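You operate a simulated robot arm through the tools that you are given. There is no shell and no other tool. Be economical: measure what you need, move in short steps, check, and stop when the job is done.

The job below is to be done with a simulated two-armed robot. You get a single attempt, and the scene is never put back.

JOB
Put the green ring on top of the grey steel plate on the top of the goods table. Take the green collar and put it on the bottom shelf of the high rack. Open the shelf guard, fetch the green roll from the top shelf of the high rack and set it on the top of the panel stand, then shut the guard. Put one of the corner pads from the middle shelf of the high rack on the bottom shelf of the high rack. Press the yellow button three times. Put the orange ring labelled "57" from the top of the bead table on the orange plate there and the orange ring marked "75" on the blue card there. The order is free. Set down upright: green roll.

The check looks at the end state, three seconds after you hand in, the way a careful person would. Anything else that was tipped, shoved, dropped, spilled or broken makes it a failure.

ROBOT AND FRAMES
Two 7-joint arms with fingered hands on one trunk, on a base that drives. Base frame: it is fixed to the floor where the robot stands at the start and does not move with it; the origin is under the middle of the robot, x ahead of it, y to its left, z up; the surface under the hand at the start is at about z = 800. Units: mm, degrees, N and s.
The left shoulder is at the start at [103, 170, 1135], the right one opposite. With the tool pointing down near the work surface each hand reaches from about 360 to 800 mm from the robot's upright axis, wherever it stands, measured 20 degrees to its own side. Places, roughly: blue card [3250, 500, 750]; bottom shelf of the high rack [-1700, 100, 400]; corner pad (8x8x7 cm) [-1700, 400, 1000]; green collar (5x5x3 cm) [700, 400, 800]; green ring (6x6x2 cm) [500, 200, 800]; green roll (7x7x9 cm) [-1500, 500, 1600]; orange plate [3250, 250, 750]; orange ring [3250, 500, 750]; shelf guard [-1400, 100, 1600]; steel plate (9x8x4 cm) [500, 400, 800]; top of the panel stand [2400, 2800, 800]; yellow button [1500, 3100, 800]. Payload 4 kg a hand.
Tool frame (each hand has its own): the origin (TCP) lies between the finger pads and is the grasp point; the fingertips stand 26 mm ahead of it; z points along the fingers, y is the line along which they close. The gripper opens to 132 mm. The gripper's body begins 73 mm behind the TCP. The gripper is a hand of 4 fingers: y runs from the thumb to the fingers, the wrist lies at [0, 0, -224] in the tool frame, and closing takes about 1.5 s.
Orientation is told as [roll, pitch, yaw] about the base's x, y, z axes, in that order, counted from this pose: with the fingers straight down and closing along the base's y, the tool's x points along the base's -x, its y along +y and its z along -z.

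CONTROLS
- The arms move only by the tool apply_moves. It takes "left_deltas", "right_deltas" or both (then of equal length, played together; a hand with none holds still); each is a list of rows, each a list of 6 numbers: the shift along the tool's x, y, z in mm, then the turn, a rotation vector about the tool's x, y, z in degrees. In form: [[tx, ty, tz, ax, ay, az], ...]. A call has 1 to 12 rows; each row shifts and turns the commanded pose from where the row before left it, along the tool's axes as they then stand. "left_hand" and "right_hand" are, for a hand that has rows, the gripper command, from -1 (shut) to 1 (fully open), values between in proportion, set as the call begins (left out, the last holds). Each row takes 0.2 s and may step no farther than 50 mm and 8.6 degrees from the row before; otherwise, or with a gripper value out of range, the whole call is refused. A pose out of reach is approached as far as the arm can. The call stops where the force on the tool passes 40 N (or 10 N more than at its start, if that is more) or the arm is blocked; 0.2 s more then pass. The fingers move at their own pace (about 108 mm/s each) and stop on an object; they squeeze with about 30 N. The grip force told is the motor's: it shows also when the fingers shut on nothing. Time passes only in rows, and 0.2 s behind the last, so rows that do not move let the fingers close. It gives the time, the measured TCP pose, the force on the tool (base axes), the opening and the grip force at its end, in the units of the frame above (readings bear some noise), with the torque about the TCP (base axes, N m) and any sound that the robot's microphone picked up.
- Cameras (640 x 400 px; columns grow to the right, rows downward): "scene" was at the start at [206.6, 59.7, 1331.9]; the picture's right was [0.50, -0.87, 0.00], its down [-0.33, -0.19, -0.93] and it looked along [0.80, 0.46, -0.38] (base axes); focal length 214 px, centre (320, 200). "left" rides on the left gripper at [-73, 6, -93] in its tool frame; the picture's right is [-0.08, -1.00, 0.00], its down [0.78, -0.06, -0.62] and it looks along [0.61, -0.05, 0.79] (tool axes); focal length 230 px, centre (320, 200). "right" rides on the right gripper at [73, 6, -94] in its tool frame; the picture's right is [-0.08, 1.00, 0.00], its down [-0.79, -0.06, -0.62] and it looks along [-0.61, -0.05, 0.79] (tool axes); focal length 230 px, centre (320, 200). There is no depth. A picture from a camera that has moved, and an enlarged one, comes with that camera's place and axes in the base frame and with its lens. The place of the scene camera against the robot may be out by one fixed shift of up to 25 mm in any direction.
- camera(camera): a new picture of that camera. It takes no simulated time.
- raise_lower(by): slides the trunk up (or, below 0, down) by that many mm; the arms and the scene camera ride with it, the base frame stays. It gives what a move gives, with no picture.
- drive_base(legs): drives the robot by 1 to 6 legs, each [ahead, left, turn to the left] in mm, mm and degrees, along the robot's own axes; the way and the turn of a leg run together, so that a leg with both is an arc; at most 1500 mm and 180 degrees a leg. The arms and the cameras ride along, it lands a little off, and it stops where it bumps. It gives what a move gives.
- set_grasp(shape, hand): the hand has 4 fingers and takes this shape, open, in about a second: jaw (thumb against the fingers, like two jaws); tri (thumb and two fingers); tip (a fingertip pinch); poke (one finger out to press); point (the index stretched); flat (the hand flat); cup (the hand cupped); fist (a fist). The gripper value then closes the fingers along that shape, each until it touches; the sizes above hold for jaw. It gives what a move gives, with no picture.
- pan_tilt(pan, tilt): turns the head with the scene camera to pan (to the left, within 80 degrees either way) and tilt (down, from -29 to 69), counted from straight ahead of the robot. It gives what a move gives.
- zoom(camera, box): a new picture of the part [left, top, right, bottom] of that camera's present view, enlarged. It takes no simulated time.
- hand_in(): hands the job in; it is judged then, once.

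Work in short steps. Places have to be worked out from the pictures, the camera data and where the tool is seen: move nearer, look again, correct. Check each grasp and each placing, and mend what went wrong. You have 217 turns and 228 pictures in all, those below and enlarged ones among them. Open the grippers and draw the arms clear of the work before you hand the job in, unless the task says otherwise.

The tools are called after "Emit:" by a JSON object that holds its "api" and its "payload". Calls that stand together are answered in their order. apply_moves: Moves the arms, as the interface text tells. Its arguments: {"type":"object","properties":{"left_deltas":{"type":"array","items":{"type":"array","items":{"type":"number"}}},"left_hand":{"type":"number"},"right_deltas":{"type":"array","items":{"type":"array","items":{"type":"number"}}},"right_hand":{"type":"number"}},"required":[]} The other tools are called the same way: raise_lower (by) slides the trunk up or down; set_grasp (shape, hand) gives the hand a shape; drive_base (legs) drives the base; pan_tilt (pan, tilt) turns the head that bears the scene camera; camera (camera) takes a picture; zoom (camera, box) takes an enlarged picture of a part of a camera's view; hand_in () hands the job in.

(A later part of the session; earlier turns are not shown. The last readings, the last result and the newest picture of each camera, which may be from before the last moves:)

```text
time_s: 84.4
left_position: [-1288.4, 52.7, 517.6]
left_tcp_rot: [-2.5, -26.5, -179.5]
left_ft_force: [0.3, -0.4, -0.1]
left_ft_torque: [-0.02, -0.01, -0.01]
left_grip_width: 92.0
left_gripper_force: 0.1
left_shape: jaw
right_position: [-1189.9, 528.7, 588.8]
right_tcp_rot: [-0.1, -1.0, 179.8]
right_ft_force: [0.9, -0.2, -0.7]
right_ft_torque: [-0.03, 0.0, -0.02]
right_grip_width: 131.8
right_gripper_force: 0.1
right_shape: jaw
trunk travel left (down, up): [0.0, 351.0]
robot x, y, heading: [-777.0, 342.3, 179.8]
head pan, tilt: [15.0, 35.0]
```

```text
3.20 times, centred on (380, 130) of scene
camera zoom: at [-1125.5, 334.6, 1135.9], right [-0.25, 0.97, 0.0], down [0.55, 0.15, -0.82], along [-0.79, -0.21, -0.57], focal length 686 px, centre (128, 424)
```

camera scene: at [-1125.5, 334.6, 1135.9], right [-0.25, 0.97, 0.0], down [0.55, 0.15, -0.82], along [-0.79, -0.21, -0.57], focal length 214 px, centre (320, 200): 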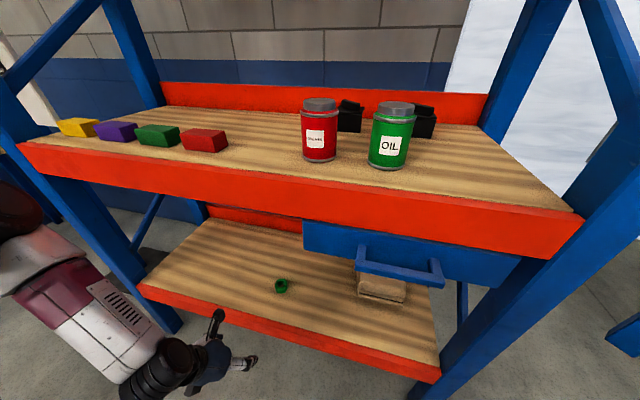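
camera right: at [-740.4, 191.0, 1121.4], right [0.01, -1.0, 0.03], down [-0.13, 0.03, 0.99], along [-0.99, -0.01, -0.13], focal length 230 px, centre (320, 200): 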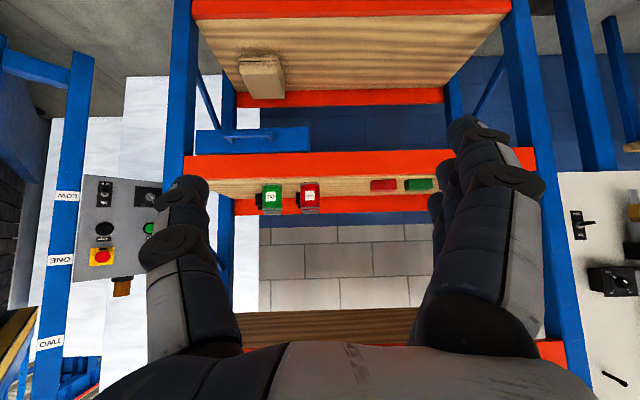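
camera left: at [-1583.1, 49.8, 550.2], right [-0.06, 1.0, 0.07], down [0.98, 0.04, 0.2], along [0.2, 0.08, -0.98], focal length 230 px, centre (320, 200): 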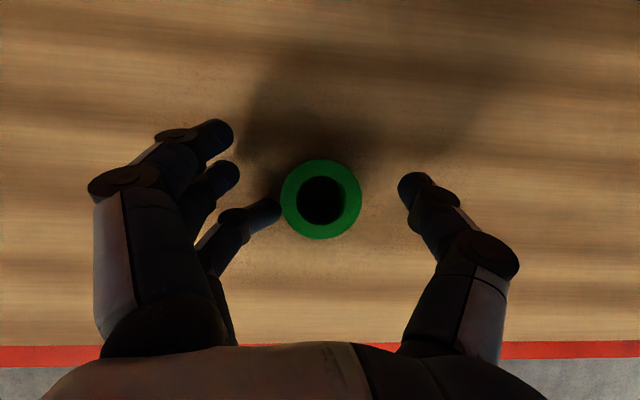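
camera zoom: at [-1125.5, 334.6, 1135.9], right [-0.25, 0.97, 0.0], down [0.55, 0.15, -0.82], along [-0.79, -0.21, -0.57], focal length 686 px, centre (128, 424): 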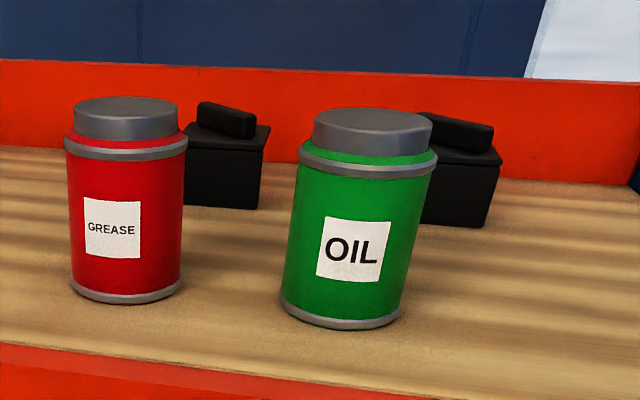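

Pads are blocks with a rib, behind the cans; pad 1 centre ≈(-1680,253), pad 2 ≈(-1680,413). I back off, raise the trunk, and look from higher up.

Emit:
{"api": "drive_base", "payload": {"legs": [[-250, 0, 0]]}}

Emit:
{"api": "raise_lower", "payload": {"by": 200}}

Emit:
{"api": "pan_tilt", "payload": {"pan": 5, "tilt": 15}}

Emit:
{"api": "camera", "payload": {"camera": "scene"}}

```text
time_s: 86.2
left_position: [-1039.6, 50.0, 518.5]
left_tcp_rot: [-2.5, -26.5, -179.4]
left_ft_force: [-0.1, 0.1, -0.5]
left_ft_torque: [-0.05, -0.01, 0.01]
left_grip_width: 92.0
left_gripper_force: 0.0
left_shape: jaw
right_position: [-940.8, 527.9, 588.3]
right_tcp_rot: [0.0, -1.0, 179.7]
right_ft_force: [0.0, -0.3, -0.3]
right_ft_torque: [0.0, 0.02, 0.02]
right_grip_width: 131.8
right_gripper_force: 0.1
right_shape: jaw
trunk travel left (down, up): [0.0, 351.0]
robot x, y, heading: [-530.1, 343.0, 179.7]
head pan, tilt: [15.0, 35.0]
```

```text
time_s: 88.4
left_position: [-1040.5, 50.3, 717.2]
left_tcp_rot: [-2.5, -26.4, -179.4]
left_ft_force: [0.3, -0.4, 0.0]
left_ft_torque: [0.02, 0.0, -0.02]
left_grip_width: 91.9
left_gripper_force: 0.1
left_shape: jaw
right_position: [-939.7, 527.2, 788.0]
right_tcp_rot: [-0.2, -1.0, 179.8]
right_ft_force: [-0.1, 0.6, -0.5]
right_ft_torque: [-0.02, -0.03, 0.01]
right_grip_width: 131.9
right_gripper_force: 0.0
right_shape: jaw
trunk travel left (down, up): [-200.0, 151.0]
robot x, y, heading: [-532.9, 342.7, 179.7]
head pan, tilt: [15.0, 35.0]
```

```text
time_s: 89.2
left_position: [-1039.2, 52.1, 718.5]
left_tcp_rot: [-2.4, -26.5, -179.4]
left_ft_force: [0.4, -0.2, -0.7]
left_ft_torque: [0.01, 0.0, -0.02]
left_grip_width: 92.0
left_gripper_force: 0.1
left_shape: jaw
right_position: [-940.2, 527.2, 787.4]
right_tcp_rot: [-0.1, -1.0, 179.6]
right_ft_force: [-0.3, 0.2, -0.2]
right_ft_torque: [-0.03, -0.01, 0.02]
right_grip_width: 132.0
right_gripper_force: 0.0
right_shape: jaw
trunk travel left (down, up): [-200.0, 151.0]
robot x, y, heading: [-530.9, 343.4, 179.8]
head pan, tilt: [5.0, 15.0]
```

```text
171 pictures are left
camera scene: at [-689.8, 346.8, 1395.7], right [-0.08, 1.0, 0.0], down [0.26, 0.02, -0.97], along [-0.96, -0.08, -0.26], focal length 214 px, centre (320, 200)
```

scene: 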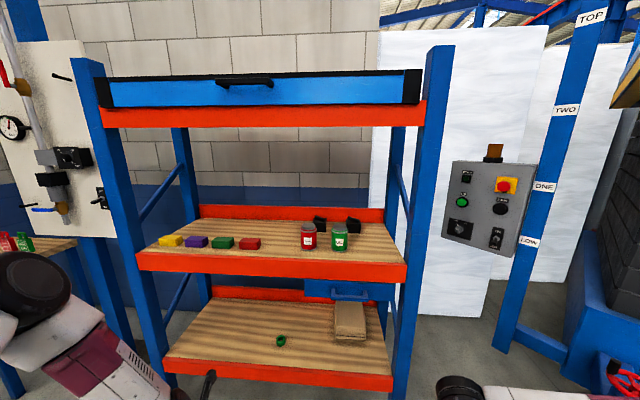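

I'll enter with the left hand through the gap between the red block (y≤30) and the grease can (y≥210), then shift behind the can. First raise trunk, retract the right hand, lift and narrow the left hand.

Emit:
{"api": "raise_lower", "payload": {"by": 80}}

Emit:
{"api": "apply_moves", "payload": {"left_deltas": [[-20, 0, -40, 0, 0, 0], [-20, 0, -40, 0, 0, 0], [-20, 0, -40, 0, 0, 0], [-20, 0, -40, 0, 0, 0], [-20, 0, -40, 0, 0, 0], [-20, 0, -40, 0, 0, 0], [-10, 0, -20, 0, 0, 0], [0, 0, 0, 0, 0, 0]], "right_deltas": [[20, -20, -20, 0, 0, 0], [20, -20, -20, 0, 0, 0], [20, -20, -20, 0, 0, 0], [20, 0, -20, 0, 0, 0], [20, 0, -20, 0, 0, 0], [0, 0, 0, 0, 0, 0], [0, 0, 0, 0, 0, 0], [0, 0, 0, 0, 0, 0]], "left_hand": -0.5}}

Emit:
{"api": "camera", "payload": {"camera": "scene"}}

```text
time_s: 90.4
left_position: [-1040.0, 51.7, 796.8]
left_tcp_rot: [-2.6, -26.5, -179.3]
left_ft_force: [0.5, 0.2, 0.0]
left_ft_torque: [-0.01, -0.02, 0.02]
left_grip_width: 92.3
left_gripper_force: 0.0
left_shape: jaw
right_position: [-940.6, 527.1, 867.6]
right_tcp_rot: [-0.1, -1.0, 179.7]
right_ft_force: [0.3, 0.4, -0.2]
right_ft_torque: [0.03, -0.04, -0.01]
right_grip_width: 132.3
right_gripper_force: 0.0
right_shape: jaw
trunk travel left (down, up): [-280.0, 71.0]
robot x, y, heading: [-530.7, 341.2, 179.6]
head pan, tilt: [5.0, 15.0]
```

```text
time_s: 92.2
left_position: [-1039.8, 38.7, 1089.1]
left_tcp_rot: [-2.5, -26.4, -179.4]
left_ft_force: [-0.8, -0.8, 0.9]
left_ft_torque: [0.02, 0.0, -0.02]
left_grip_width: 33.4
left_gripper_force: 0.0
left_shape: jaw
right_position: [-839.2, 586.8, 965.8]
right_tcp_rot: [-0.1, -1.0, 179.7]
right_ft_force: [0.2, -0.9, -0.7]
right_ft_torque: [0.01, -0.04, -0.01]
right_grip_width: 131.8
right_gripper_force: 0.0
right_shape: jaw
trunk travel left (down, up): [-280.0, 71.0]
robot x, y, heading: [-529.3, 336.0, 179.6]
head pan, tilt: [5.0, 15.0]
```

```text
170 pictures are left
camera scene: at [-658.0, 346.2, 1477.4], right [-0.08, 1.0, 0.0], down [0.26, 0.02, -0.97], along [-0.96, -0.08, -0.26], focal length 214 px, centre (320, 200)
```

scene: 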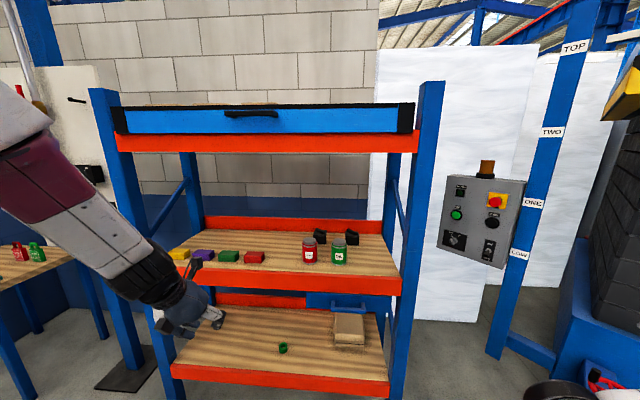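

Arm slopes down from the shoulder, good. Shift base +80 in y and 230 ahead, then view from the left camera.

Emit:
{"api": "drive_base", "payload": {"legs": [[0, -82, 0], [230, 0, 0]]}}

Emit:
{"api": "camera", "payload": {"camera": "left"}}

Emit:
{"api": "camera", "payload": {"camera": "scene"}}

```text
time_s: 94.9
left_position: [-1271.2, 120.8, 1088.9]
left_tcp_rot: [-2.6, -26.5, -179.5]
left_ft_force: [-0.2, 0.2, -0.3]
left_ft_torque: [-0.01, -0.02, 0.0]
left_grip_width: 33.5
left_gripper_force: 0.0
left_shape: jaw
right_position: [-1069.2, 669.7, 965.4]
right_tcp_rot: [-0.1, -1.0, 179.6]
right_ft_force: [0.0, -0.5, -1.4]
right_ft_torque: [0.03, -0.01, -0.01]
right_grip_width: 131.9
right_gripper_force: 0.0
right_shape: jaw
trunk travel left (down, up): [-280.0, 71.0]
robot x, y, heading: [-762.9, 423.1, 180.0]
head pan, tilt: [5.0, 15.0]
```

```text
169 pictures are left
camera left: at [-1294.8, 112.3, 1204.3], right [-0.06, 1.0, 0.07], down [0.98, 0.04, 0.2], along [0.2, 0.08, -0.98], focal length 230 px, centre (320, 200)
```

left: 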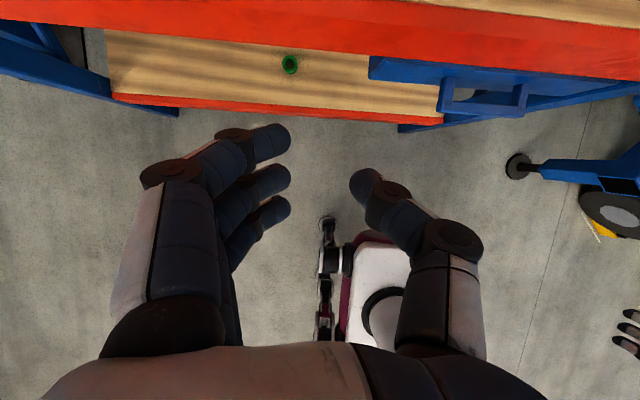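

```text
168 pictures are left
camera scene: at [-888.7, 429.6, 1477.4], right [-0.08, 1.0, 0.0], down [0.26, 0.02, -0.97], along [-0.96, -0.08, -0.26], focal length 214 px, centre (320, 200)
```

scene: 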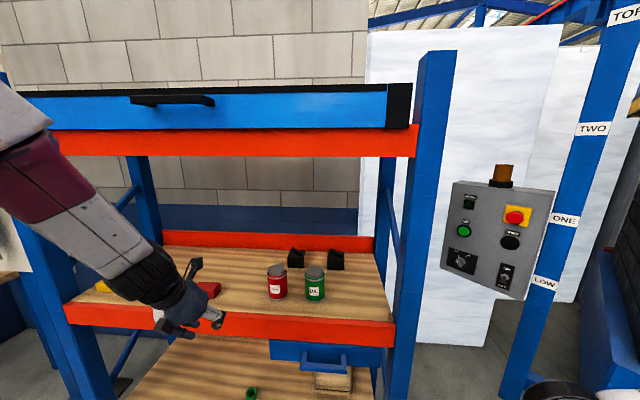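

I extend the left hand 190 mm forward in the gap, then check the forearm against the top shelf.

Emit:
{"api": "apply_moves", "payload": {"left_deltas": [[-34, 0, 17, 0, 0, 0], [-34, 0, 17, 0, 0, 0], [-34, 0, 17, 0, 0, 0], [-34, 0, 17, 0, 0, 0], [-34, 0, 17, 0, 0, 0], [0, 0, 0, 0, 0, 0]]}}

Emit:
{"api": "camera", "payload": {"camera": "scene"}}

Emit:
{"api": "camera", "payload": {"camera": "left"}}

```text
time_s: 96.3
left_position: [-1459.4, 124.2, 1088.4]
left_tcp_rot: [-2.5, -26.5, -179.4]
left_ft_force: [0.4, -0.4, 0.0]
left_ft_torque: [-0.01, 0.0, -0.02]
left_grip_width: 33.5
left_gripper_force: 0.2
left_shape: jaw
right_position: [-1067.6, 669.7, 966.2]
right_tcp_rot: [-0.1, -1.1, 179.7]
right_ft_force: [0.4, 0.9, -0.1]
right_ft_torque: [-0.01, -0.04, 0.0]
right_grip_width: 132.0
right_gripper_force: 0.0
right_shape: jaw
trunk travel left (down, up): [-280.0, 71.0]
robot x, y, heading: [-759.1, 422.8, 179.6]
head pan, tilt: [5.0, 15.0]
```

```text
167 pictures are left
camera scene: at [-886.9, 429.6, 1477.6], right [-0.08, 1.0, 0.0], down [0.26, 0.02, -0.97], along [-0.96, -0.08, -0.26], focal length 214 px, centre (320, 200)
```

scene: 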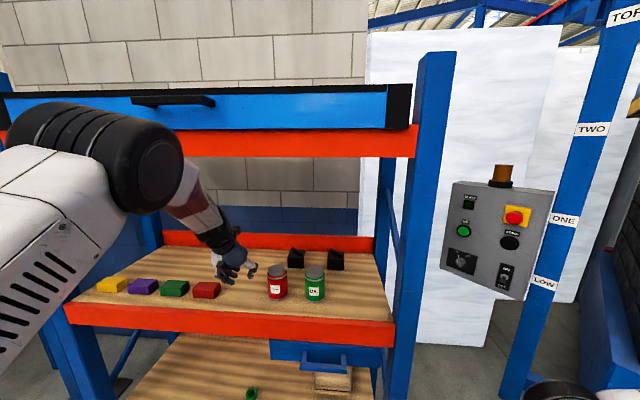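

```text
166 pictures are left
camera left: at [-1483.2, 113.9, 1204.2], right [-0.06, 1.0, 0.07], down [0.98, 0.04, 0.2], along [0.2, 0.08, -0.98], focal length 230 px, centre (320, 200)
```

left: 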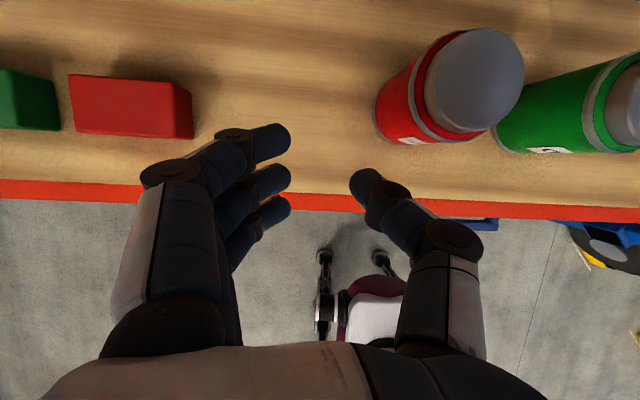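

Elbow rides high, so I'd rather straighten the arm: tilt the hand to ~40° and extend further from here.

Emit:
{"api": "apply_moves", "payload": {"left_deltas": [[0, 0, 0, 0, -7, 0], [0, 0, 0, 0, -7, 0], [-38, 0, 32, 0, 0, 0], [-38, 0, 32, 0, 0, 0], [0, 0, 0, 0, 0, 0]]}}

Emit:
{"api": "camera", "payload": {"camera": "scene"}}

```text
time_s: 97.5
left_position: [-1558.7, 124.4, 1090.4]
left_tcp_rot: [-3.0, -40.4, -178.7]
left_ft_force: [1.1, -0.2, -0.1]
left_ft_torque: [-0.01, 0.0, 0.01]
left_grip_width: 33.5
left_gripper_force: 0.1
left_shape: jaw
right_position: [-1068.2, 670.0, 965.4]
right_tcp_rot: [-0.1, -0.9, 179.7]
right_ft_force: [0.4, -0.4, 0.5]
right_ft_torque: [-0.05, 0.02, 0.01]
right_grip_width: 132.0
right_gripper_force: 0.0
right_shape: jaw
trunk travel left (down, up): [-280.0, 71.0]
robot x, y, heading: [-759.2, 420.5, 179.6]
head pan, tilt: [5.0, 15.0]
```

```text
165 pictures are left
camera scene: at [-886.9, 430.1, 1477.6], right [-0.08, 1.0, 0.0], down [0.26, 0.02, -0.97], along [-0.96, -0.08, -0.26], focal length 214 px, centre (320, 200)
```

scene: 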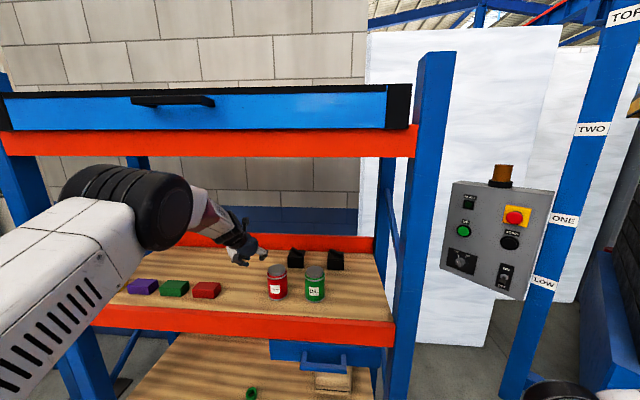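

Elbow is lower now. Extend another 120 mm to the pads' depth, open the hand, and look.

Emit:
{"api": "apply_moves", "payload": {"left_deltas": [[-30, 0, 26, 0, 0, 0], [-30, 0, 26, 0, 0, 0], [-30, 0, 26, 0, 0, 0], [0, -30, 0, 0, 0, 0], [0, -30, 0, 0, 0, 0], [0, 0, 0, 0, 0, 0]], "left_hand": 1}}

Emit:
{"api": "camera", "payload": {"camera": "left"}}

Emit:
{"api": "camera", "payload": {"camera": "scene"}}

```text
time_s: 98.9
left_position: [-1617.3, 184.2, 1090.9]
left_tcp_rot: [-3.1, -40.5, -178.6]
left_ft_force: [0.0, 0.5, 0.6]
left_ft_torque: [-0.02, 0.01, 0.03]
left_grip_width: 131.7
left_gripper_force: 0.1
left_shape: jaw
left hand out of reach, approached as far as the arm can: row 2, 3
right_position: [-1069.3, 669.5, 965.6]
right_tcp_rot: [-0.1, -1.0, 179.7]
right_ft_force: [-0.5, 0.2, 1.0]
right_ft_torque: [0.01, 0.01, 0.02]
right_grip_width: 131.9
right_gripper_force: 0.1
right_shape: jaw
trunk travel left (down, up): [-280.0, 71.0]
robot x, y, heading: [-761.0, 424.8, 179.7]
head pan, tilt: [5.0, 15.0]
```

```text
164 pictures are left
camera left: at [-1612.2, 174.0, 1208.5], right [-0.05, 0.99, 0.09], down [1.0, 0.05, -0.04], along [-0.04, 0.09, -1.0], focal length 230 px, centre (320, 200)
```

left: 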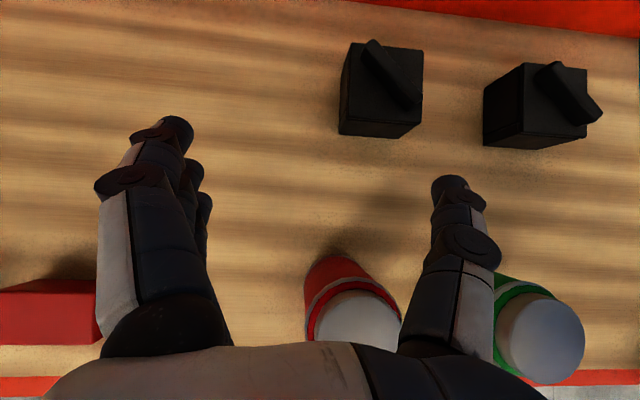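

```text
163 pictures are left
camera scene: at [-887.7, 429.2, 1477.5], right [-0.08, 1.0, 0.0], down [0.26, 0.02, -0.97], along [-0.96, -0.08, -0.26], focal length 214 px, centre (320, 200)
```

scene: 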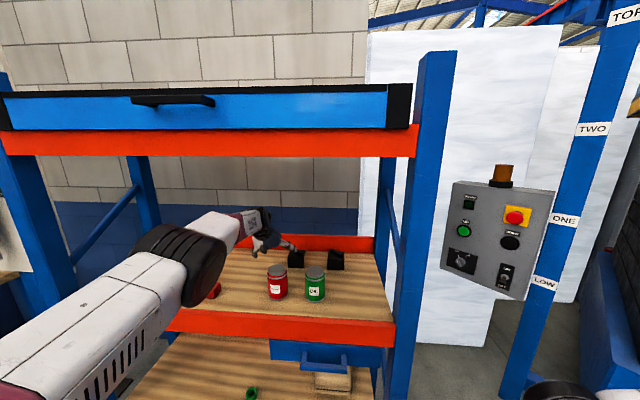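

Now the wrist camera sees the pads from above: pad 1 centre ≈(-1722,241). Drive 105 mm further and shift sideways over the pad.

Emit:
{"api": "drive_base", "payload": {"legs": [[105, 0, 0]]}}

Emit:
{"api": "apply_moves", "payload": {"left_deltas": [[0, -20, 0, 0, 0, 0], [0, -20, 0, 0, 0, 0], [0, -15, 0, 0, 0, 0], [0, 0, 0, 0, 0, 0]]}}

Emit:
{"api": "camera", "payload": {"camera": "left"}}

Emit:
{"api": "camera", "payload": {"camera": "scene"}}

```text
time_s: 100.1
left_position: [-1721.6, 185.4, 1089.7]
left_tcp_rot: [-3.0, -40.5, -178.6]
left_ft_force: [-0.1, -0.1, -0.8]
left_ft_torque: [0.01, -0.02, -0.02]
left_grip_width: 132.0
left_gripper_force: 0.0
left_shape: jaw
right_position: [-1172.5, 670.2, 965.8]
right_tcp_rot: [-0.1, -1.1, 179.8]
right_ft_force: [-0.2, -0.1, 0.0]
right_ft_torque: [-0.02, -0.03, -0.02]
right_grip_width: 132.1
right_gripper_force: 0.0
right_shape: jaw
trunk travel left (down, up): [-280.0, 71.0]
robot x, y, heading: [-863.4, 425.5, 179.7]
head pan, tilt: [5.0, 15.0]
```

```text
time_s: 101.1
left_position: [-1719.8, 240.1, 1093.9]
left_tcp_rot: [-3.0, -40.5, -178.7]
left_ft_force: [0.4, -0.6, 0.1]
left_ft_torque: [-0.01, 0.02, -0.02]
left_grip_width: 131.9
left_gripper_force: 0.0
left_shape: jaw
right_position: [-1172.9, 669.3, 966.5]
right_tcp_rot: [-0.1, -1.1, 179.7]
right_ft_force: [-0.3, 0.5, 0.8]
right_ft_torque: [0.0, 0.03, -0.02]
right_grip_width: 132.0
right_gripper_force: 0.0
right_shape: jaw
trunk travel left (down, up): [-280.0, 71.0]
robot x, y, heading: [-866.3, 426.1, 179.8]
head pan, tilt: [5.0, 15.0]
```

```text
162 pictures are left
camera left: at [-1715.2, 229.9, 1211.1], right [-0.05, 0.99, 0.09], down [1.0, 0.05, -0.04], along [-0.04, 0.09, -1.0], focal length 230 px, centre (320, 200)
```

left: 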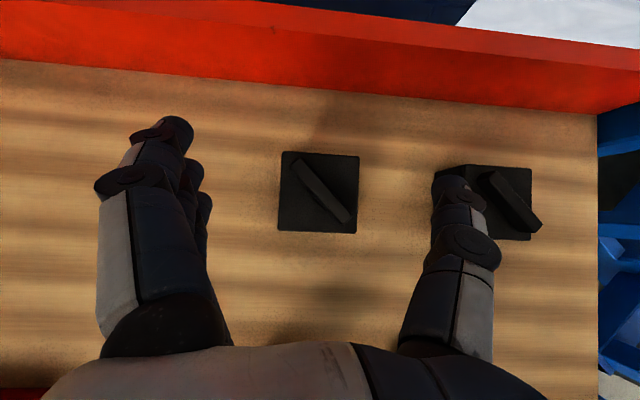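

```text
161 pictures are left
camera scene: at [-991.3, 429.9, 1477.5], right [-0.08, 1.0, 0.0], down [0.26, 0.02, -0.97], along [-0.96, -0.08, -0.26], focal length 214 px, centre (320, 200)
```

scene: 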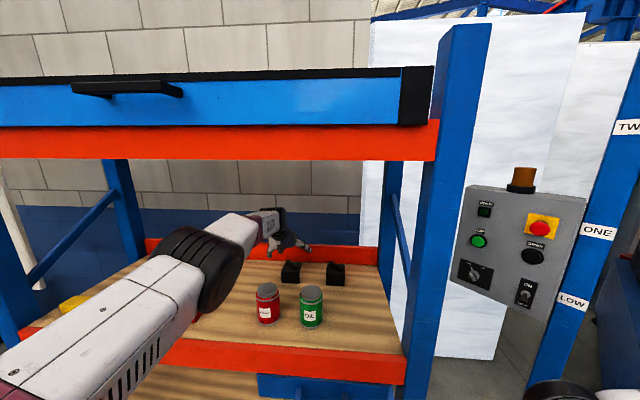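

Pad centre ≈(-1730,246), nearly axis-aligned. Narrow to ~105 mm and lower alongside it.

Emit:
{"api": "apply_moves", "payload": {"left_deltas": [[0, -6, 0, 0, 0, 0], [13, 0, 15.3, 0, 0, 0], [13, 0, 15.3, 0, 0, 0], [11, 0, 17, 0, 0, 0], [0, 0, 0, 0, 0, 0]], "left_hand": 0.6}}

Emit:
{"api": "camera", "payload": {"camera": "left"}}

Emit:
{"api": "zoom", "payload": {"camera": "scene", "box": [180, 190, 380, 340]}}

```text
time_s: 102.3
left_position: [-1719.6, 248.2, 1032.4]
left_tcp_rot: [-3.0, -40.4, -178.6]
left_ft_force: [-0.2, 0.1, 0.3]
left_ft_torque: [-0.03, 0.03, -0.01]
left_grip_width: 105.9
left_gripper_force: 0.1
left_shape: jaw
right_position: [-1171.9, 671.0, 965.8]
right_tcp_rot: [-0.1, -1.1, 179.7]
right_ft_force: [0.4, -0.3, -0.3]
right_ft_torque: [0.01, 0.03, 0.06]
right_grip_width: 131.7
right_gripper_force: 0.0
right_shape: jaw
trunk travel left (down, up): [-280.0, 71.0]
robot x, y, heading: [-865.7, 422.7, 179.8]
head pan, tilt: [5.0, 15.0]
```

```text
160 pictures are left
camera left: at [-1715.6, 238.8, 1150.9], right [-0.05, 0.99, 0.09], down [1.0, 0.05, -0.04], along [-0.04, 0.09, -1.0], focal length 230 px, centre (320, 200)
```

left: 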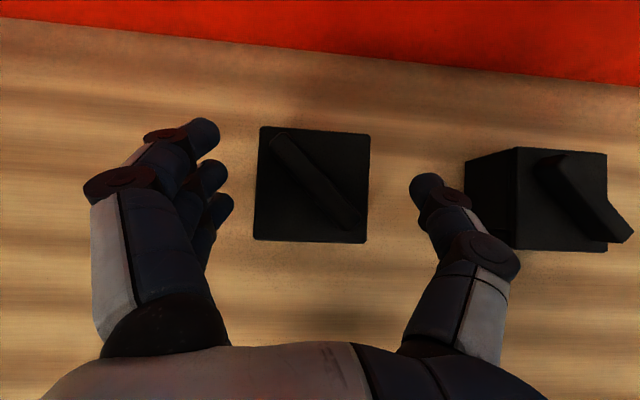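

```text
2.67 times, centred on (280, 265) of scene
camera zoom: at [-990.9, 430.3, 1477.6], right [-0.08, 1.0, 0.0], down [0.26, 0.02, -0.97], along [-0.96, -0.08, -0.26], focal length 572 px, centre (427, 27)
```

zoom: 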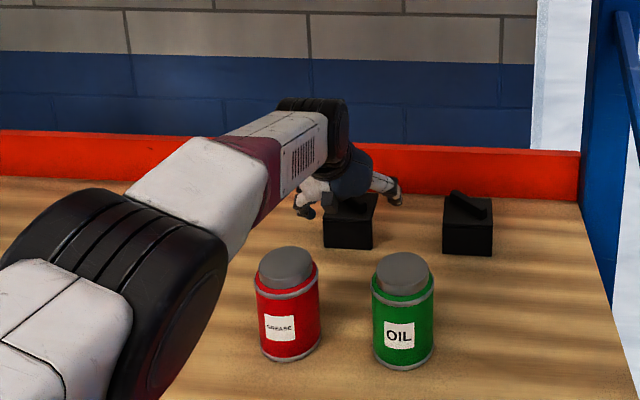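

Centred. Lower 22 mm more and close.

Emit:
{"api": "apply_moves", "payload": {"left_deltas": [[7, 0, 8.3, 0, 0, 0], [7, 0, 8.3, 0, 0, 0], [0, 0, 0, 0, 0, 0]]}}

Emit:
{"api": "apply_moves", "payload": {"left_deltas": [[0, 0, 0, 0, 0, 0], [0, 0, 0, 0, 0, 0], [0, 0, 0, 0, 0, 0], [0, 0, 0, 0, 0, 0], [0, 0, 0, 0, 0, 0], [0, 0, 0, 0, 0, 0]], "left_hand": -1}}

Emit:
{"api": "camera", "payload": {"camera": "left"}}

```text
time_s: 103.1
left_position: [-1716.3, 250.9, 1010.4]
left_tcp_rot: [-2.9, -40.5, -178.6]
left_ft_force: [-0.2, -0.4, -0.6]
left_ft_torque: [0.0, -0.03, -0.05]
left_grip_width: 105.7
left_gripper_force: 0.0
left_shape: jaw
left hand out of reach, approached as far as the arm can: row 2
right_position: [-1172.4, 670.2, 967.2]
right_tcp_rot: [-0.2, -0.9, 179.7]
right_ft_force: [0.7, -0.1, 0.8]
right_ft_torque: [0.02, -0.01, -0.01]
right_grip_width: 131.7
right_gripper_force: 0.0
right_shape: jaw
trunk travel left (down, up): [-280.0, 71.0]
robot x, y, heading: [-866.6, 418.8, 179.7]
head pan, tilt: [5.0, 15.0]
```

```text
time_s: 104.5
left_position: [-1716.4, 249.3, 1009.9]
left_tcp_rot: [-3.0, -40.5, -178.7]
left_ft_force: [-0.3, 0.2, -1.3]
left_ft_torque: [0.01, -0.02, -0.01]
left_grip_width: 17.6
left_gripper_force: 29.9
left_shape: jaw
right_position: [-1172.1, 669.4, 965.4]
right_tcp_rot: [-0.1, -1.0, 179.7]
right_ft_force: [-0.3, -0.8, 0.6]
right_ft_torque: [-0.01, -0.04, 0.0]
right_grip_width: 132.1
right_gripper_force: 0.1
right_shape: jaw
trunk travel left (down, up): [-280.0, 71.0]
robot x, y, heading: [-864.4, 423.5, 179.8]
head pan, tilt: [5.0, 15.0]
```

```text
158 pictures are left
camera left: at [-1712.6, 240.0, 1128.6], right [-0.05, 0.99, 0.09], down [1.0, 0.05, -0.04], along [-0.04, 0.09, -1.0], focal length 230 px, centre (320, 200)
```

left: 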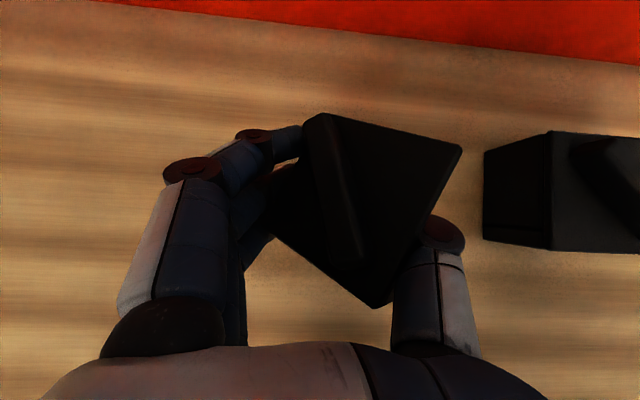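

The pad twisted while being gripped. Zoom to see how it sits.

Emit:
{"api": "zoom", "payload": {"camera": "left", "box": [200, 80, 500, 330]}}

Emit:
{"api": "zoom", "payload": {"camera": "scene", "box": [220, 200, 380, 340]}}

```text
1.60 times, centred on (350, 205) of left
camera zoom: at [-1712.6, 240.0, 1128.6], right [-0.05, 0.99, 0.09], down [1.0, 0.05, -0.04], along [-0.04, 0.09, -1.0], focal length 368 px, centre (272, 192)
```

zoom: 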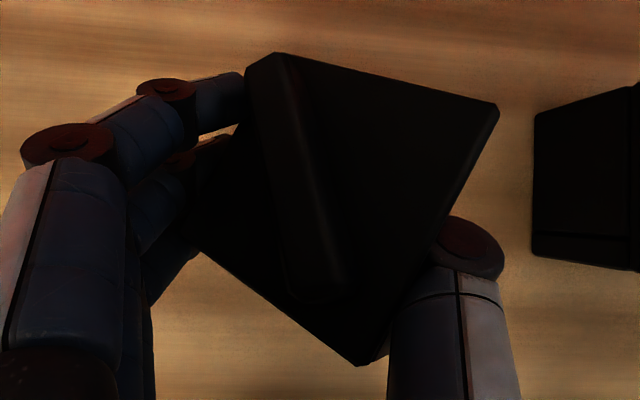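

```text
2.86 times, centred on (300, 270) of scene
camera zoom: at [-991.3, 430.1, 1477.5], right [-0.08, 1.0, 0.0], down [0.26, 0.02, -0.97], along [-0.96, -0.08, -0.26], focal length 613 px, centre (377, 0)
```

zoom: 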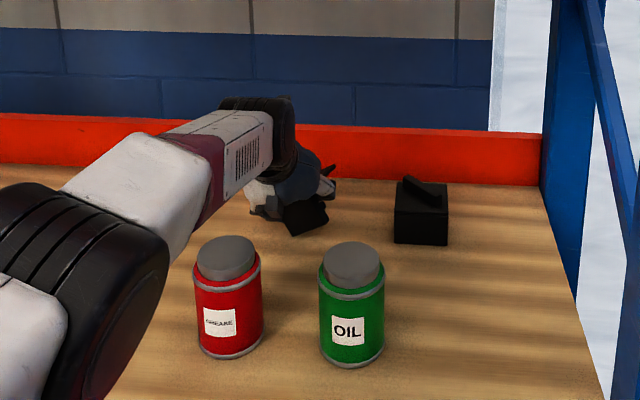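

It is gripped askew. I open again to let it settle and re-look.

Emit:
{"api": "apply_moves", "payload": {"left_deltas": [[0, 0, 0, 0, 0, 0], [0, 0, 0, 0, 0, 0], [0, 0, 0, 0, 0, 0], [0, 0, 0, 0, 0, 0], [0, 0, 0, 0, 0, 0]], "left_hand": 0.6}}

Emit:
{"api": "camera", "payload": {"camera": "left"}}

```text
time_s: 105.7
left_position: [-1715.8, 249.9, 1010.2]
left_tcp_rot: [-3.0, -40.5, -178.6]
left_ft_force: [-1.4, -0.4, 0.1]
left_ft_torque: [0.01, 0.01, 0.0]
left_grip_width: 105.3
left_gripper_force: 0.1
left_shape: jaw
right_position: [-1171.9, 670.1, 966.4]
right_tcp_rot: [0.0, -1.0, 179.7]
right_ft_force: [0.6, -0.4, -0.2]
right_ft_torque: [0.03, -0.02, -0.02]
right_grip_width: 131.9
right_gripper_force: 0.0
right_shape: jaw
trunk travel left (down, up): [-280.0, 71.0]
robot x, y, heading: [-863.1, 425.3, 179.9]
head pan, tilt: [5.0, 15.0]
```

```text
155 pictures are left
camera left: at [-1712.5, 240.0, 1128.7], right [-0.05, 0.99, 0.09], down [1.0, 0.05, -0.04], along [-0.04, 0.09, -1.0], focal length 230 px, centre (320, 200)
```

left: 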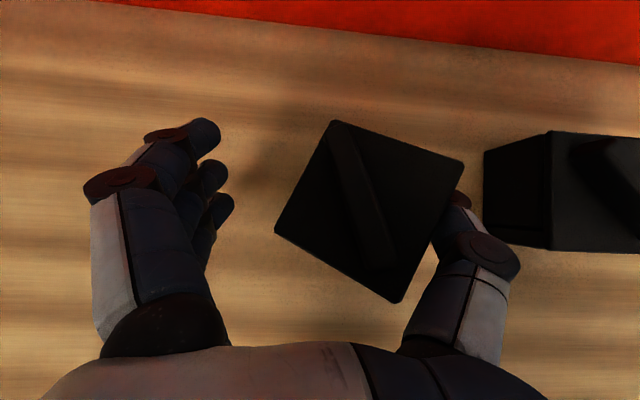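

The pad now lies flat, turned ~22° clockwise and shifted. I lift, turn the hand −22° about the vertical to match, and re-centre.

Emit:
{"api": "apply_moves", "payload": {"left_deltas": [[-3.2, -3, -3.8, 0, 0, 0], [-10, 0, -11.4, 0, 0, 0], [-16, 0, -19, 0, 0, 0], [-16, 0, -19, 0, 0, 0], [0, 0, 0, 4.75, 0, 5.6], [0, 0, 0, 4.75, 0, 5.6], [0, 0, 0, 4.75, 0, 5.6], [0, 0, 0, 0, 0, 0]]}}

Emit:
{"api": "camera", "payload": {"camera": "left"}}

```text
time_s: 107.5
left_position: [-1713.7, 251.8, 1080.3]
left_tcp_rot: [-2.6, -41.4, 159.1]
left_ft_force: [0.3, 0.6, -0.1]
left_ft_torque: [-0.01, 0.04, 0.04]
left_grip_width: 105.2
left_gripper_force: 0.0
left_shape: jaw
right_position: [-1173.2, 669.7, 965.7]
right_tcp_rot: [-0.1, -1.0, 179.7]
right_ft_force: [-0.2, 0.1, -0.1]
right_ft_torque: [0.0, -0.02, 0.02]
right_grip_width: 131.9
right_gripper_force: 0.0
right_shape: jaw
trunk travel left (down, up): [-280.0, 71.0]
robot x, y, heading: [-862.5, 424.1, 179.9]
head pan, tilt: [5.0, 15.0]
```

```text
154 pictures are left
camera left: at [-1712.2, 239.8, 1199.0], right [0.33, 0.94, 0.09], down [0.94, -0.33, -0.05], along [-0.02, 0.1, -0.99], focal length 230 px, centre (320, 200)
```

left: 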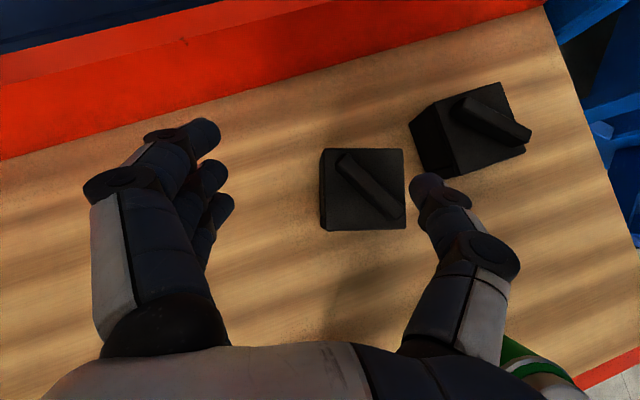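

The gap to pad 2 is too tight for a body grasp now, but the raised rib is a good handle, with less hand tilt. I turn the yaw back, bring the base closer while raising the hand relative to a lower trunk.

Emit:
{"api": "apply_moves", "payload": {"left_deltas": [[0, 0, 0, -4.75, 0, -5.6], [0, 0, 0, -4.75, 0, -5.6], [0, 0, 0, -4.75, 0, -5.6], [0, 0, -5, 0, 0, 0], [7, 0, -26, 0, 0, 0], [7, 0, -26, 0, 0, 0], [7, 0, -26, 0, 0, 0], [0, 0, 0, 0, 0, 0]]}}

Emit:
{"api": "camera", "payload": {"camera": "scene"}}

```text
time_s: 109.3
left_position: [-1647.4, 246.7, 1129.7]
left_tcp_rot: [-2.9, -40.4, -178.7]
left_ft_force: [0.2, -0.5, 0.0]
left_ft_torque: [0.01, 0.0, 0.03]
left_grip_width: 105.4
left_gripper_force: 0.0
left_shape: jaw
right_position: [-1172.7, 670.9, 965.3]
right_tcp_rot: [-0.1, -1.0, 179.7]
right_ft_force: [-0.3, -0.6, -0.6]
right_ft_torque: [-0.02, 0.0, -0.03]
right_grip_width: 132.0
right_gripper_force: 0.1
right_shape: jaw
trunk travel left (down, up): [-280.0, 71.0]
robot x, y, heading: [-865.5, 425.2, 179.8]
head pan, tilt: [5.0, 15.0]
```

```text
153 pictures are left
camera scene: at [-992.1, 430.0, 1477.3], right [-0.08, 1.0, 0.0], down [0.26, 0.02, -0.97], along [-0.96, -0.08, -0.26], focal length 214 px, centre (320, 200)
```

scene: 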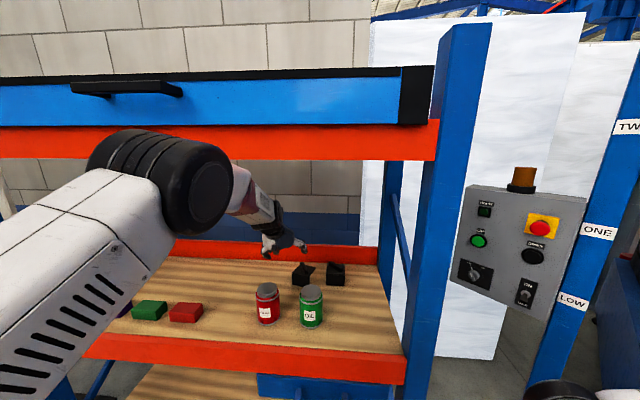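

I lower the trunk in two 60 mm steps while raising the hand back each time.

Emit:
{"api": "raise_lower", "payload": {"by": -55}}

Emit:
{"api": "apply_moves", "payload": {"left_deltas": [[-17, 0, -20, 0, 0, 0], [-17, 0, -20, 0, 0, 0], [-10, 0, -11, 0, 0, 0], [0, 0, 0, 0, 0, 0]]}}

Emit:
{"api": "raise_lower", "payload": {"by": -55}}

Emit:
{"api": "apply_moves", "payload": {"left_deltas": [[-17, 0, -20, 0, 0, 0], [-17, 0, -20, 0, 0, 0], [-10, 0, -11, 0, 0, 0], [0, 0, 0, 0, 0, 0]]}}

Emit:
{"api": "camera", "payload": {"camera": "scene"}}

```text
time_s: 110.2
left_position: [-1647.3, 247.0, 1076.4]
left_tcp_rot: [-3.0, -40.6, -178.6]
left_ft_force: [0.0, -0.4, -0.9]
left_ft_torque: [0.0, -0.01, 0.0]
left_grip_width: 105.2
left_gripper_force: 0.2
left_shape: jaw
right_position: [-1171.9, 670.3, 901.0]
right_tcp_rot: [-0.1, 1.1, 179.7]
right_ft_force: [0.5, -0.9, -0.3]
right_ft_torque: [0.0, -0.03, 0.03]
right_grip_width: 131.8
right_gripper_force: 0.1
right_shape: jaw
trunk travel left (down, up): [-225.0, 126.0]
robot x, y, heading: [-861.6, 420.9, 179.7]
head pan, tilt: [5.0, 15.0]
```

```text
time_s: 111.2
left_position: [-1645.9, 244.7, 1144.3]
left_tcp_rot: [-3.1, -40.4, -178.6]
left_ft_force: [-0.8, 0.1, 0.0]
left_ft_torque: [0.0, -0.01, 0.0]
left_grip_width: 105.5
left_gripper_force: 0.0
left_shape: jaw
right_position: [-1172.5, 671.0, 900.4]
right_tcp_rot: [-0.1, 1.3, 179.7]
right_ft_force: [-0.1, -0.2, -0.4]
right_ft_torque: [-0.01, -0.01, -0.01]
right_grip_width: 131.7
right_gripper_force: 0.1
right_shape: jaw
trunk travel left (down, up): [-225.0, 126.0]
robot x, y, heading: [-862.9, 424.4, 179.4]
head pan, tilt: [5.0, 15.0]
```

```text
time_s: 112.2
left_position: [-1645.7, 243.6, 1089.2]
left_tcp_rot: [-3.0, -40.7, -178.6]
left_ft_force: [-0.2, -1.0, -0.2]
left_ft_torque: [0.0, 0.04, 0.02]
left_grip_width: 105.6
left_gripper_force: 0.0
left_shape: jaw
right_position: [-1165.9, 670.3, 822.3]
right_tcp_rot: [-0.2, 6.7, 179.7]
right_ft_force: [0.3, -0.1, 1.3]
right_ft_torque: [0.0, 0.04, -0.01]
right_grip_width: 132.0
right_gripper_force: 0.0
right_shape: jaw
trunk travel left (down, up): [-170.0, 181.0]
robot x, y, heading: [-863.7, 423.2, 179.8]
head pan, tilt: [5.0, 15.0]
```

```text
time_s: 113.2
left_position: [-1648.6, 242.2, 1154.9]
left_tcp_rot: [-2.9, -40.5, -178.6]
left_ft_force: [-0.3, 0.1, 0.1]
left_ft_torque: [-0.01, 0.02, 0.0]
left_grip_width: 105.8
left_gripper_force: 0.1
left_shape: jaw
right_position: [-1167.4, 671.1, 822.7]
right_tcp_rot: [-0.1, 6.7, 179.8]
right_ft_force: [-0.4, 0.5, -0.2]
right_ft_torque: [0.05, 0.02, -0.01]
right_grip_width: 131.7
right_gripper_force: 0.2
right_shape: jaw
trunk travel left (down, up): [-170.0, 181.0]
robot x, y, heading: [-864.2, 424.9, 179.7]
head pan, tilt: [5.0, 15.0]
```

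```text
152 pictures are left
camera scene: at [-1045.7, 430.4, 1364.7], right [-0.08, 1.0, 0.0], down [0.26, 0.02, -0.97], along [-0.96, -0.08, -0.26], focal length 214 px, centre (320, 200)
```

scene: 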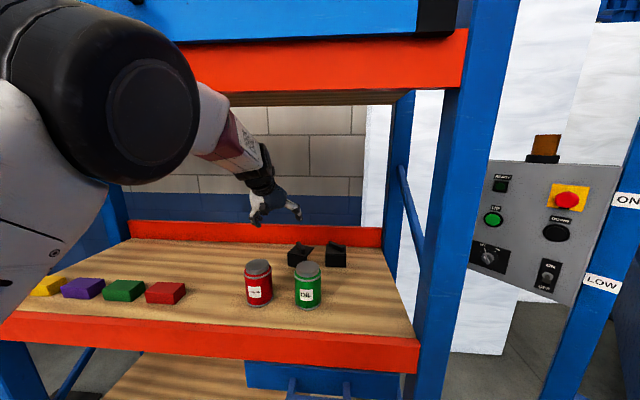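

I extend the hand along its axis (elbow drops), then drive 70 mm closer and reduce the tilt.

Emit:
{"api": "apply_moves", "payload": {"left_deltas": [[-12, 0, 36, 0, 0, 0], [-12, 0, 36, 0, 0, 0], [0, 0, 0, 0, 0, 0]]}}

Emit:
{"api": "camera", "payload": {"camera": "scene"}}

```text
time_s: 114.0
left_position: [-1712.4, 244.9, 1116.0]
left_tcp_rot: [-3.0, -40.6, -178.7]
left_ft_force: [-0.1, 0.1, 0.2]
left_ft_torque: [-0.03, -0.01, 0.0]
left_grip_width: 105.3
left_gripper_force: 0.0
left_shape: jaw
right_position: [-1166.8, 670.4, 822.7]
right_tcp_rot: [0.0, 6.7, 179.7]
right_ft_force: [0.2, -0.5, 0.4]
right_ft_torque: [0.0, 0.03, 0.02]
right_grip_width: 131.9
right_gripper_force: 0.1
right_shape: jaw
trunk travel left (down, up): [-170.0, 181.0]
robot x, y, heading: [-866.1, 425.4, 180.0]
head pan, tilt: [5.0, 15.0]
```

```text
151 pictures are left
camera scene: at [-1044.7, 430.5, 1365.0], right [-0.08, 1.0, 0.0], down [0.26, 0.02, -0.97], along [-0.96, -0.08, -0.26], focal length 214 px, centre (320, 200)
```

scene: 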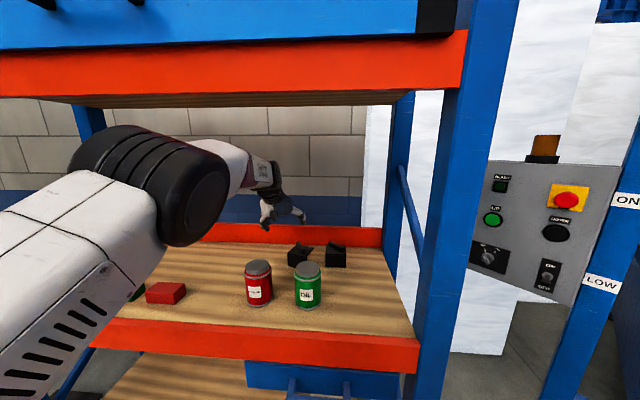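

Elbow is below the top shelf. Drive 60 mm ahead, then untilt by 20° and move above the rib.

Emit:
{"api": "drive_base", "payload": {"legs": [[60, 0, 0]]}}

Emit:
{"api": "apply_moves", "payload": {"left_deltas": [[10, -8, -5, 0, 7, 0], [10, -8, -5, 0, 7, 0], [10, -8, -5, 0, 7, 0], [0, -8, 0, 0, 0, 0], [0, 0, 0, 0, 0, 0]]}}

Emit:
{"api": "camera", "payload": {"camera": "scene"}}

Emit:
{"api": "camera", "payload": {"camera": "left"}}

```text
time_s: 115.0
left_position: [-1775.4, 245.7, 1115.0]
left_tcp_rot: [-3.1, -40.4, -178.7]
left_ft_force: [0.5, -0.2, -0.4]
left_ft_torque: [0.02, 0.03, -0.02]
left_grip_width: 105.5
left_gripper_force: 0.0
left_shape: jaw
right_position: [-1228.7, 670.8, 823.4]
right_tcp_rot: [0.0, 6.8, 179.6]
right_ft_force: [-0.4, -0.6, -0.2]
right_ft_torque: [0.0, -0.04, -0.03]
right_grip_width: 131.8
right_gripper_force: 0.1
right_shape: jaw
trunk travel left (down, up): [-170.0, 181.0]
robot x, y, heading: [-925.6, 421.1, 179.6]
head pan, tilt: [5.0, 15.0]
```

```text
time_s: 116.2
left_position: [-1728.9, 273.1, 1109.2]
left_tcp_rot: [-2.4, -19.5, -179.7]
left_ft_force: [0.4, 0.2, -0.9]
left_ft_torque: [0.0, 0.02, 0.0]
left_grip_width: 105.3
left_gripper_force: 0.0
left_shape: jaw
left hand out of reach, approached as far as the arm can: row 3
right_position: [-1227.9, 669.3, 823.6]
right_tcp_rot: [0.0, 6.8, 179.8]
right_ft_force: [-0.3, 0.5, 0.1]
right_ft_torque: [-0.03, 0.01, 0.04]
right_grip_width: 131.9
right_gripper_force: 0.0
right_shape: jaw
trunk travel left (down, up): [-170.0, 181.0]
robot x, y, heading: [-927.8, 421.3, 179.5]
head pan, tilt: [5.0, 15.0]
```

```text
150 pictures are left
camera scene: at [-1105.6, 430.8, 1364.8], right [-0.08, 1.0, 0.0], down [0.26, 0.02, -0.97], along [-0.96, -0.08, -0.26], focal length 214 px, centre (320, 200)
```

scene: 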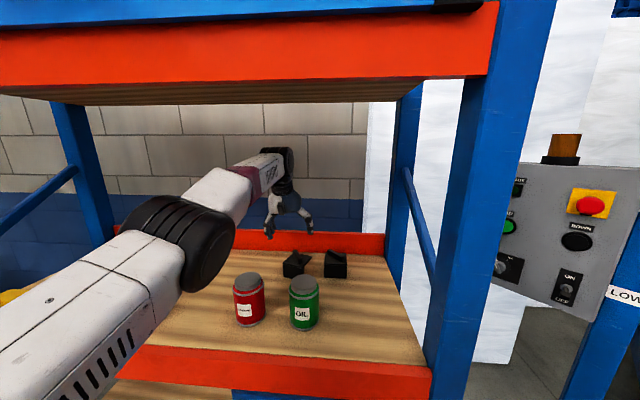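

```text
149 pictures are left
camera left: at [-1766.8, 264.1, 1221.8], right [-0.06, 1.0, 0.06], down [0.95, 0.04, 0.32], along [0.32, 0.08, -0.94], focal length 230 px, centre (320, 200)
```

left: 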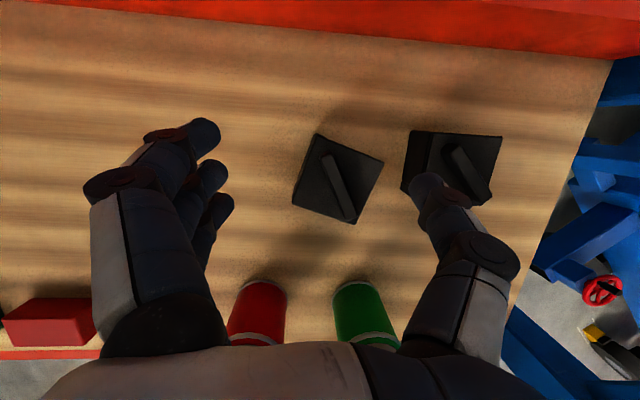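

Much better posture. Rib centre ≈(-1717,296). I narrow the hand and lower toward the rib, stopping 15 mm above.

Emit:
{"api": "apply_moves", "payload": {"left_deltas": [[10, -12, 10, 0, 0, 0], [10, -11, 10, 0, 0, 0], [13, 0, 15, 0, 0, 0], [0, 0, 0, 0, 0, 0]], "left_hand": 0}}

Emit:
{"api": "camera", "payload": {"camera": "left"}}

```text
time_s: 117.2
left_position: [-1709.6, 297.4, 1068.8]
left_tcp_rot: [-2.5, -19.6, -179.8]
left_ft_force: [0.3, 0.4, -0.3]
left_ft_torque: [0.03, 0.02, 0.04]
left_grip_width: 66.7
left_gripper_force: 0.0
left_shape: jaw
right_position: [-1226.4, 670.3, 822.2]
right_tcp_rot: [-0.1, 6.8, 179.8]
right_ft_force: [-0.1, 0.6, -0.1]
right_ft_torque: [0.03, 0.02, 0.0]
right_grip_width: 131.8
right_gripper_force: 0.0
right_shape: jaw
trunk travel left (down, up): [-170.0, 181.0]
robot x, y, heading: [-924.9, 420.1, 179.4]
head pan, tilt: [5.0, 15.0]
```

```text
148 pictures are left
camera left: at [-1747.6, 288.8, 1179.4], right [-0.06, 1.0, 0.07], down [0.95, 0.04, 0.32], along [0.32, 0.08, -0.95], focal length 230 px, centre (320, 200)
```

left: 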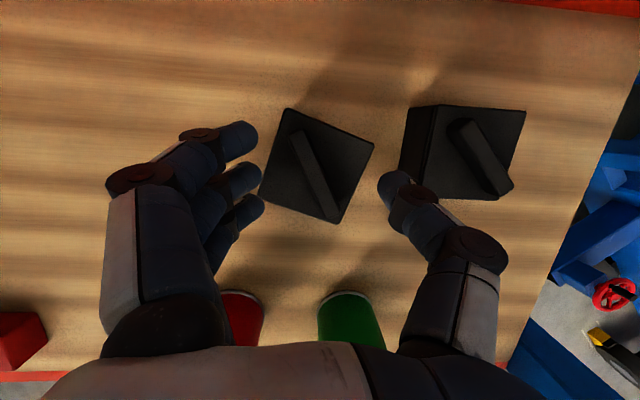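

Rib centre ≈(-1726,297). Shift 10 mm forward, down 17, then close on the rib.

Emit:
{"api": "apply_moves", "payload": {"left_deltas": [[-9.4, 0, 3.3, 0, 0, 0], [2.8, 0, 8, 0, 0, 0], [2.9, 0, 8, 0, 0, 0], [0, 0, 0, 0, 0, 0]]}}

Emit:
{"api": "apply_moves", "payload": {"left_deltas": [[0, 0, 0, 0, 0, 0], [0, 0, 0, 0, 0, 0], [0, 0, 0, 0, 0, 0], [0, 0, 0, 0, 0, 0], [0, 0, 0, 0, 0, 0]], "left_hand": -1}}

Emit:
{"api": "zoom", "payload": {"camera": "left", "box": [180, 60, 480, 260]}}

```text
time_s: 118.2
left_position: [-1718.9, 300.2, 1050.8]
left_tcp_rot: [-2.4, -19.5, -179.8]
left_ft_force: [0.1, 0.1, 0.4]
left_ft_torque: [0.01, -0.02, 0.01]
left_grip_width: 66.9
left_gripper_force: 0.0
left_shape: jaw
right_position: [-1226.8, 670.6, 822.4]
right_tcp_rot: [-0.2, 6.8, 179.7]
right_ft_force: [-0.8, -0.6, 1.3]
right_ft_torque: [0.02, 0.0, -0.04]
right_grip_width: 132.1
right_gripper_force: 0.1
right_shape: jaw
trunk travel left (down, up): [-170.0, 181.0]
robot x, y, heading: [-927.2, 425.6, 179.6]
head pan, tilt: [5.0, 15.0]
```

```text
time_s: 119.3
left_position: [-1719.7, 300.2, 1051.0]
left_tcp_rot: [-2.4, -19.7, -179.8]
left_ft_force: [-0.8, 0.7, 4.4]
left_ft_torque: [0.06, 0.09, 0.01]
left_grip_width: 0.0
left_gripper_force: 30.2
left_shape: jaw
right_position: [-1226.2, 670.4, 823.0]
right_tcp_rot: [0.0, 6.7, 179.6]
right_ft_force: [0.3, -0.7, 0.5]
right_ft_torque: [-0.02, -0.01, 0.02]
right_grip_width: 131.8
right_gripper_force: 0.0
right_shape: jaw
trunk travel left (down, up): [-170.0, 181.0]
robot x, y, heading: [-925.7, 422.8, 179.7]
head pan, tilt: [5.0, 15.0]
```

```text
2.00 times, centred on (330, 160) of left
camera zoom: at [-1757.4, 289.8, 1162.9], right [-0.06, 1.0, 0.07], down [0.95, 0.04, 0.32], along [0.32, 0.08, -0.95], focal length 460 px, centre (300, 280)
```

zoom: 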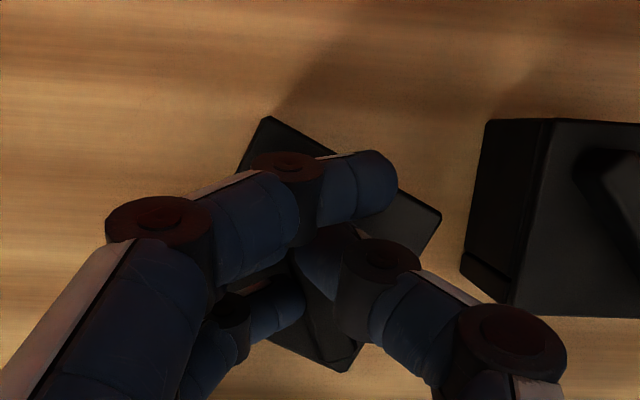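

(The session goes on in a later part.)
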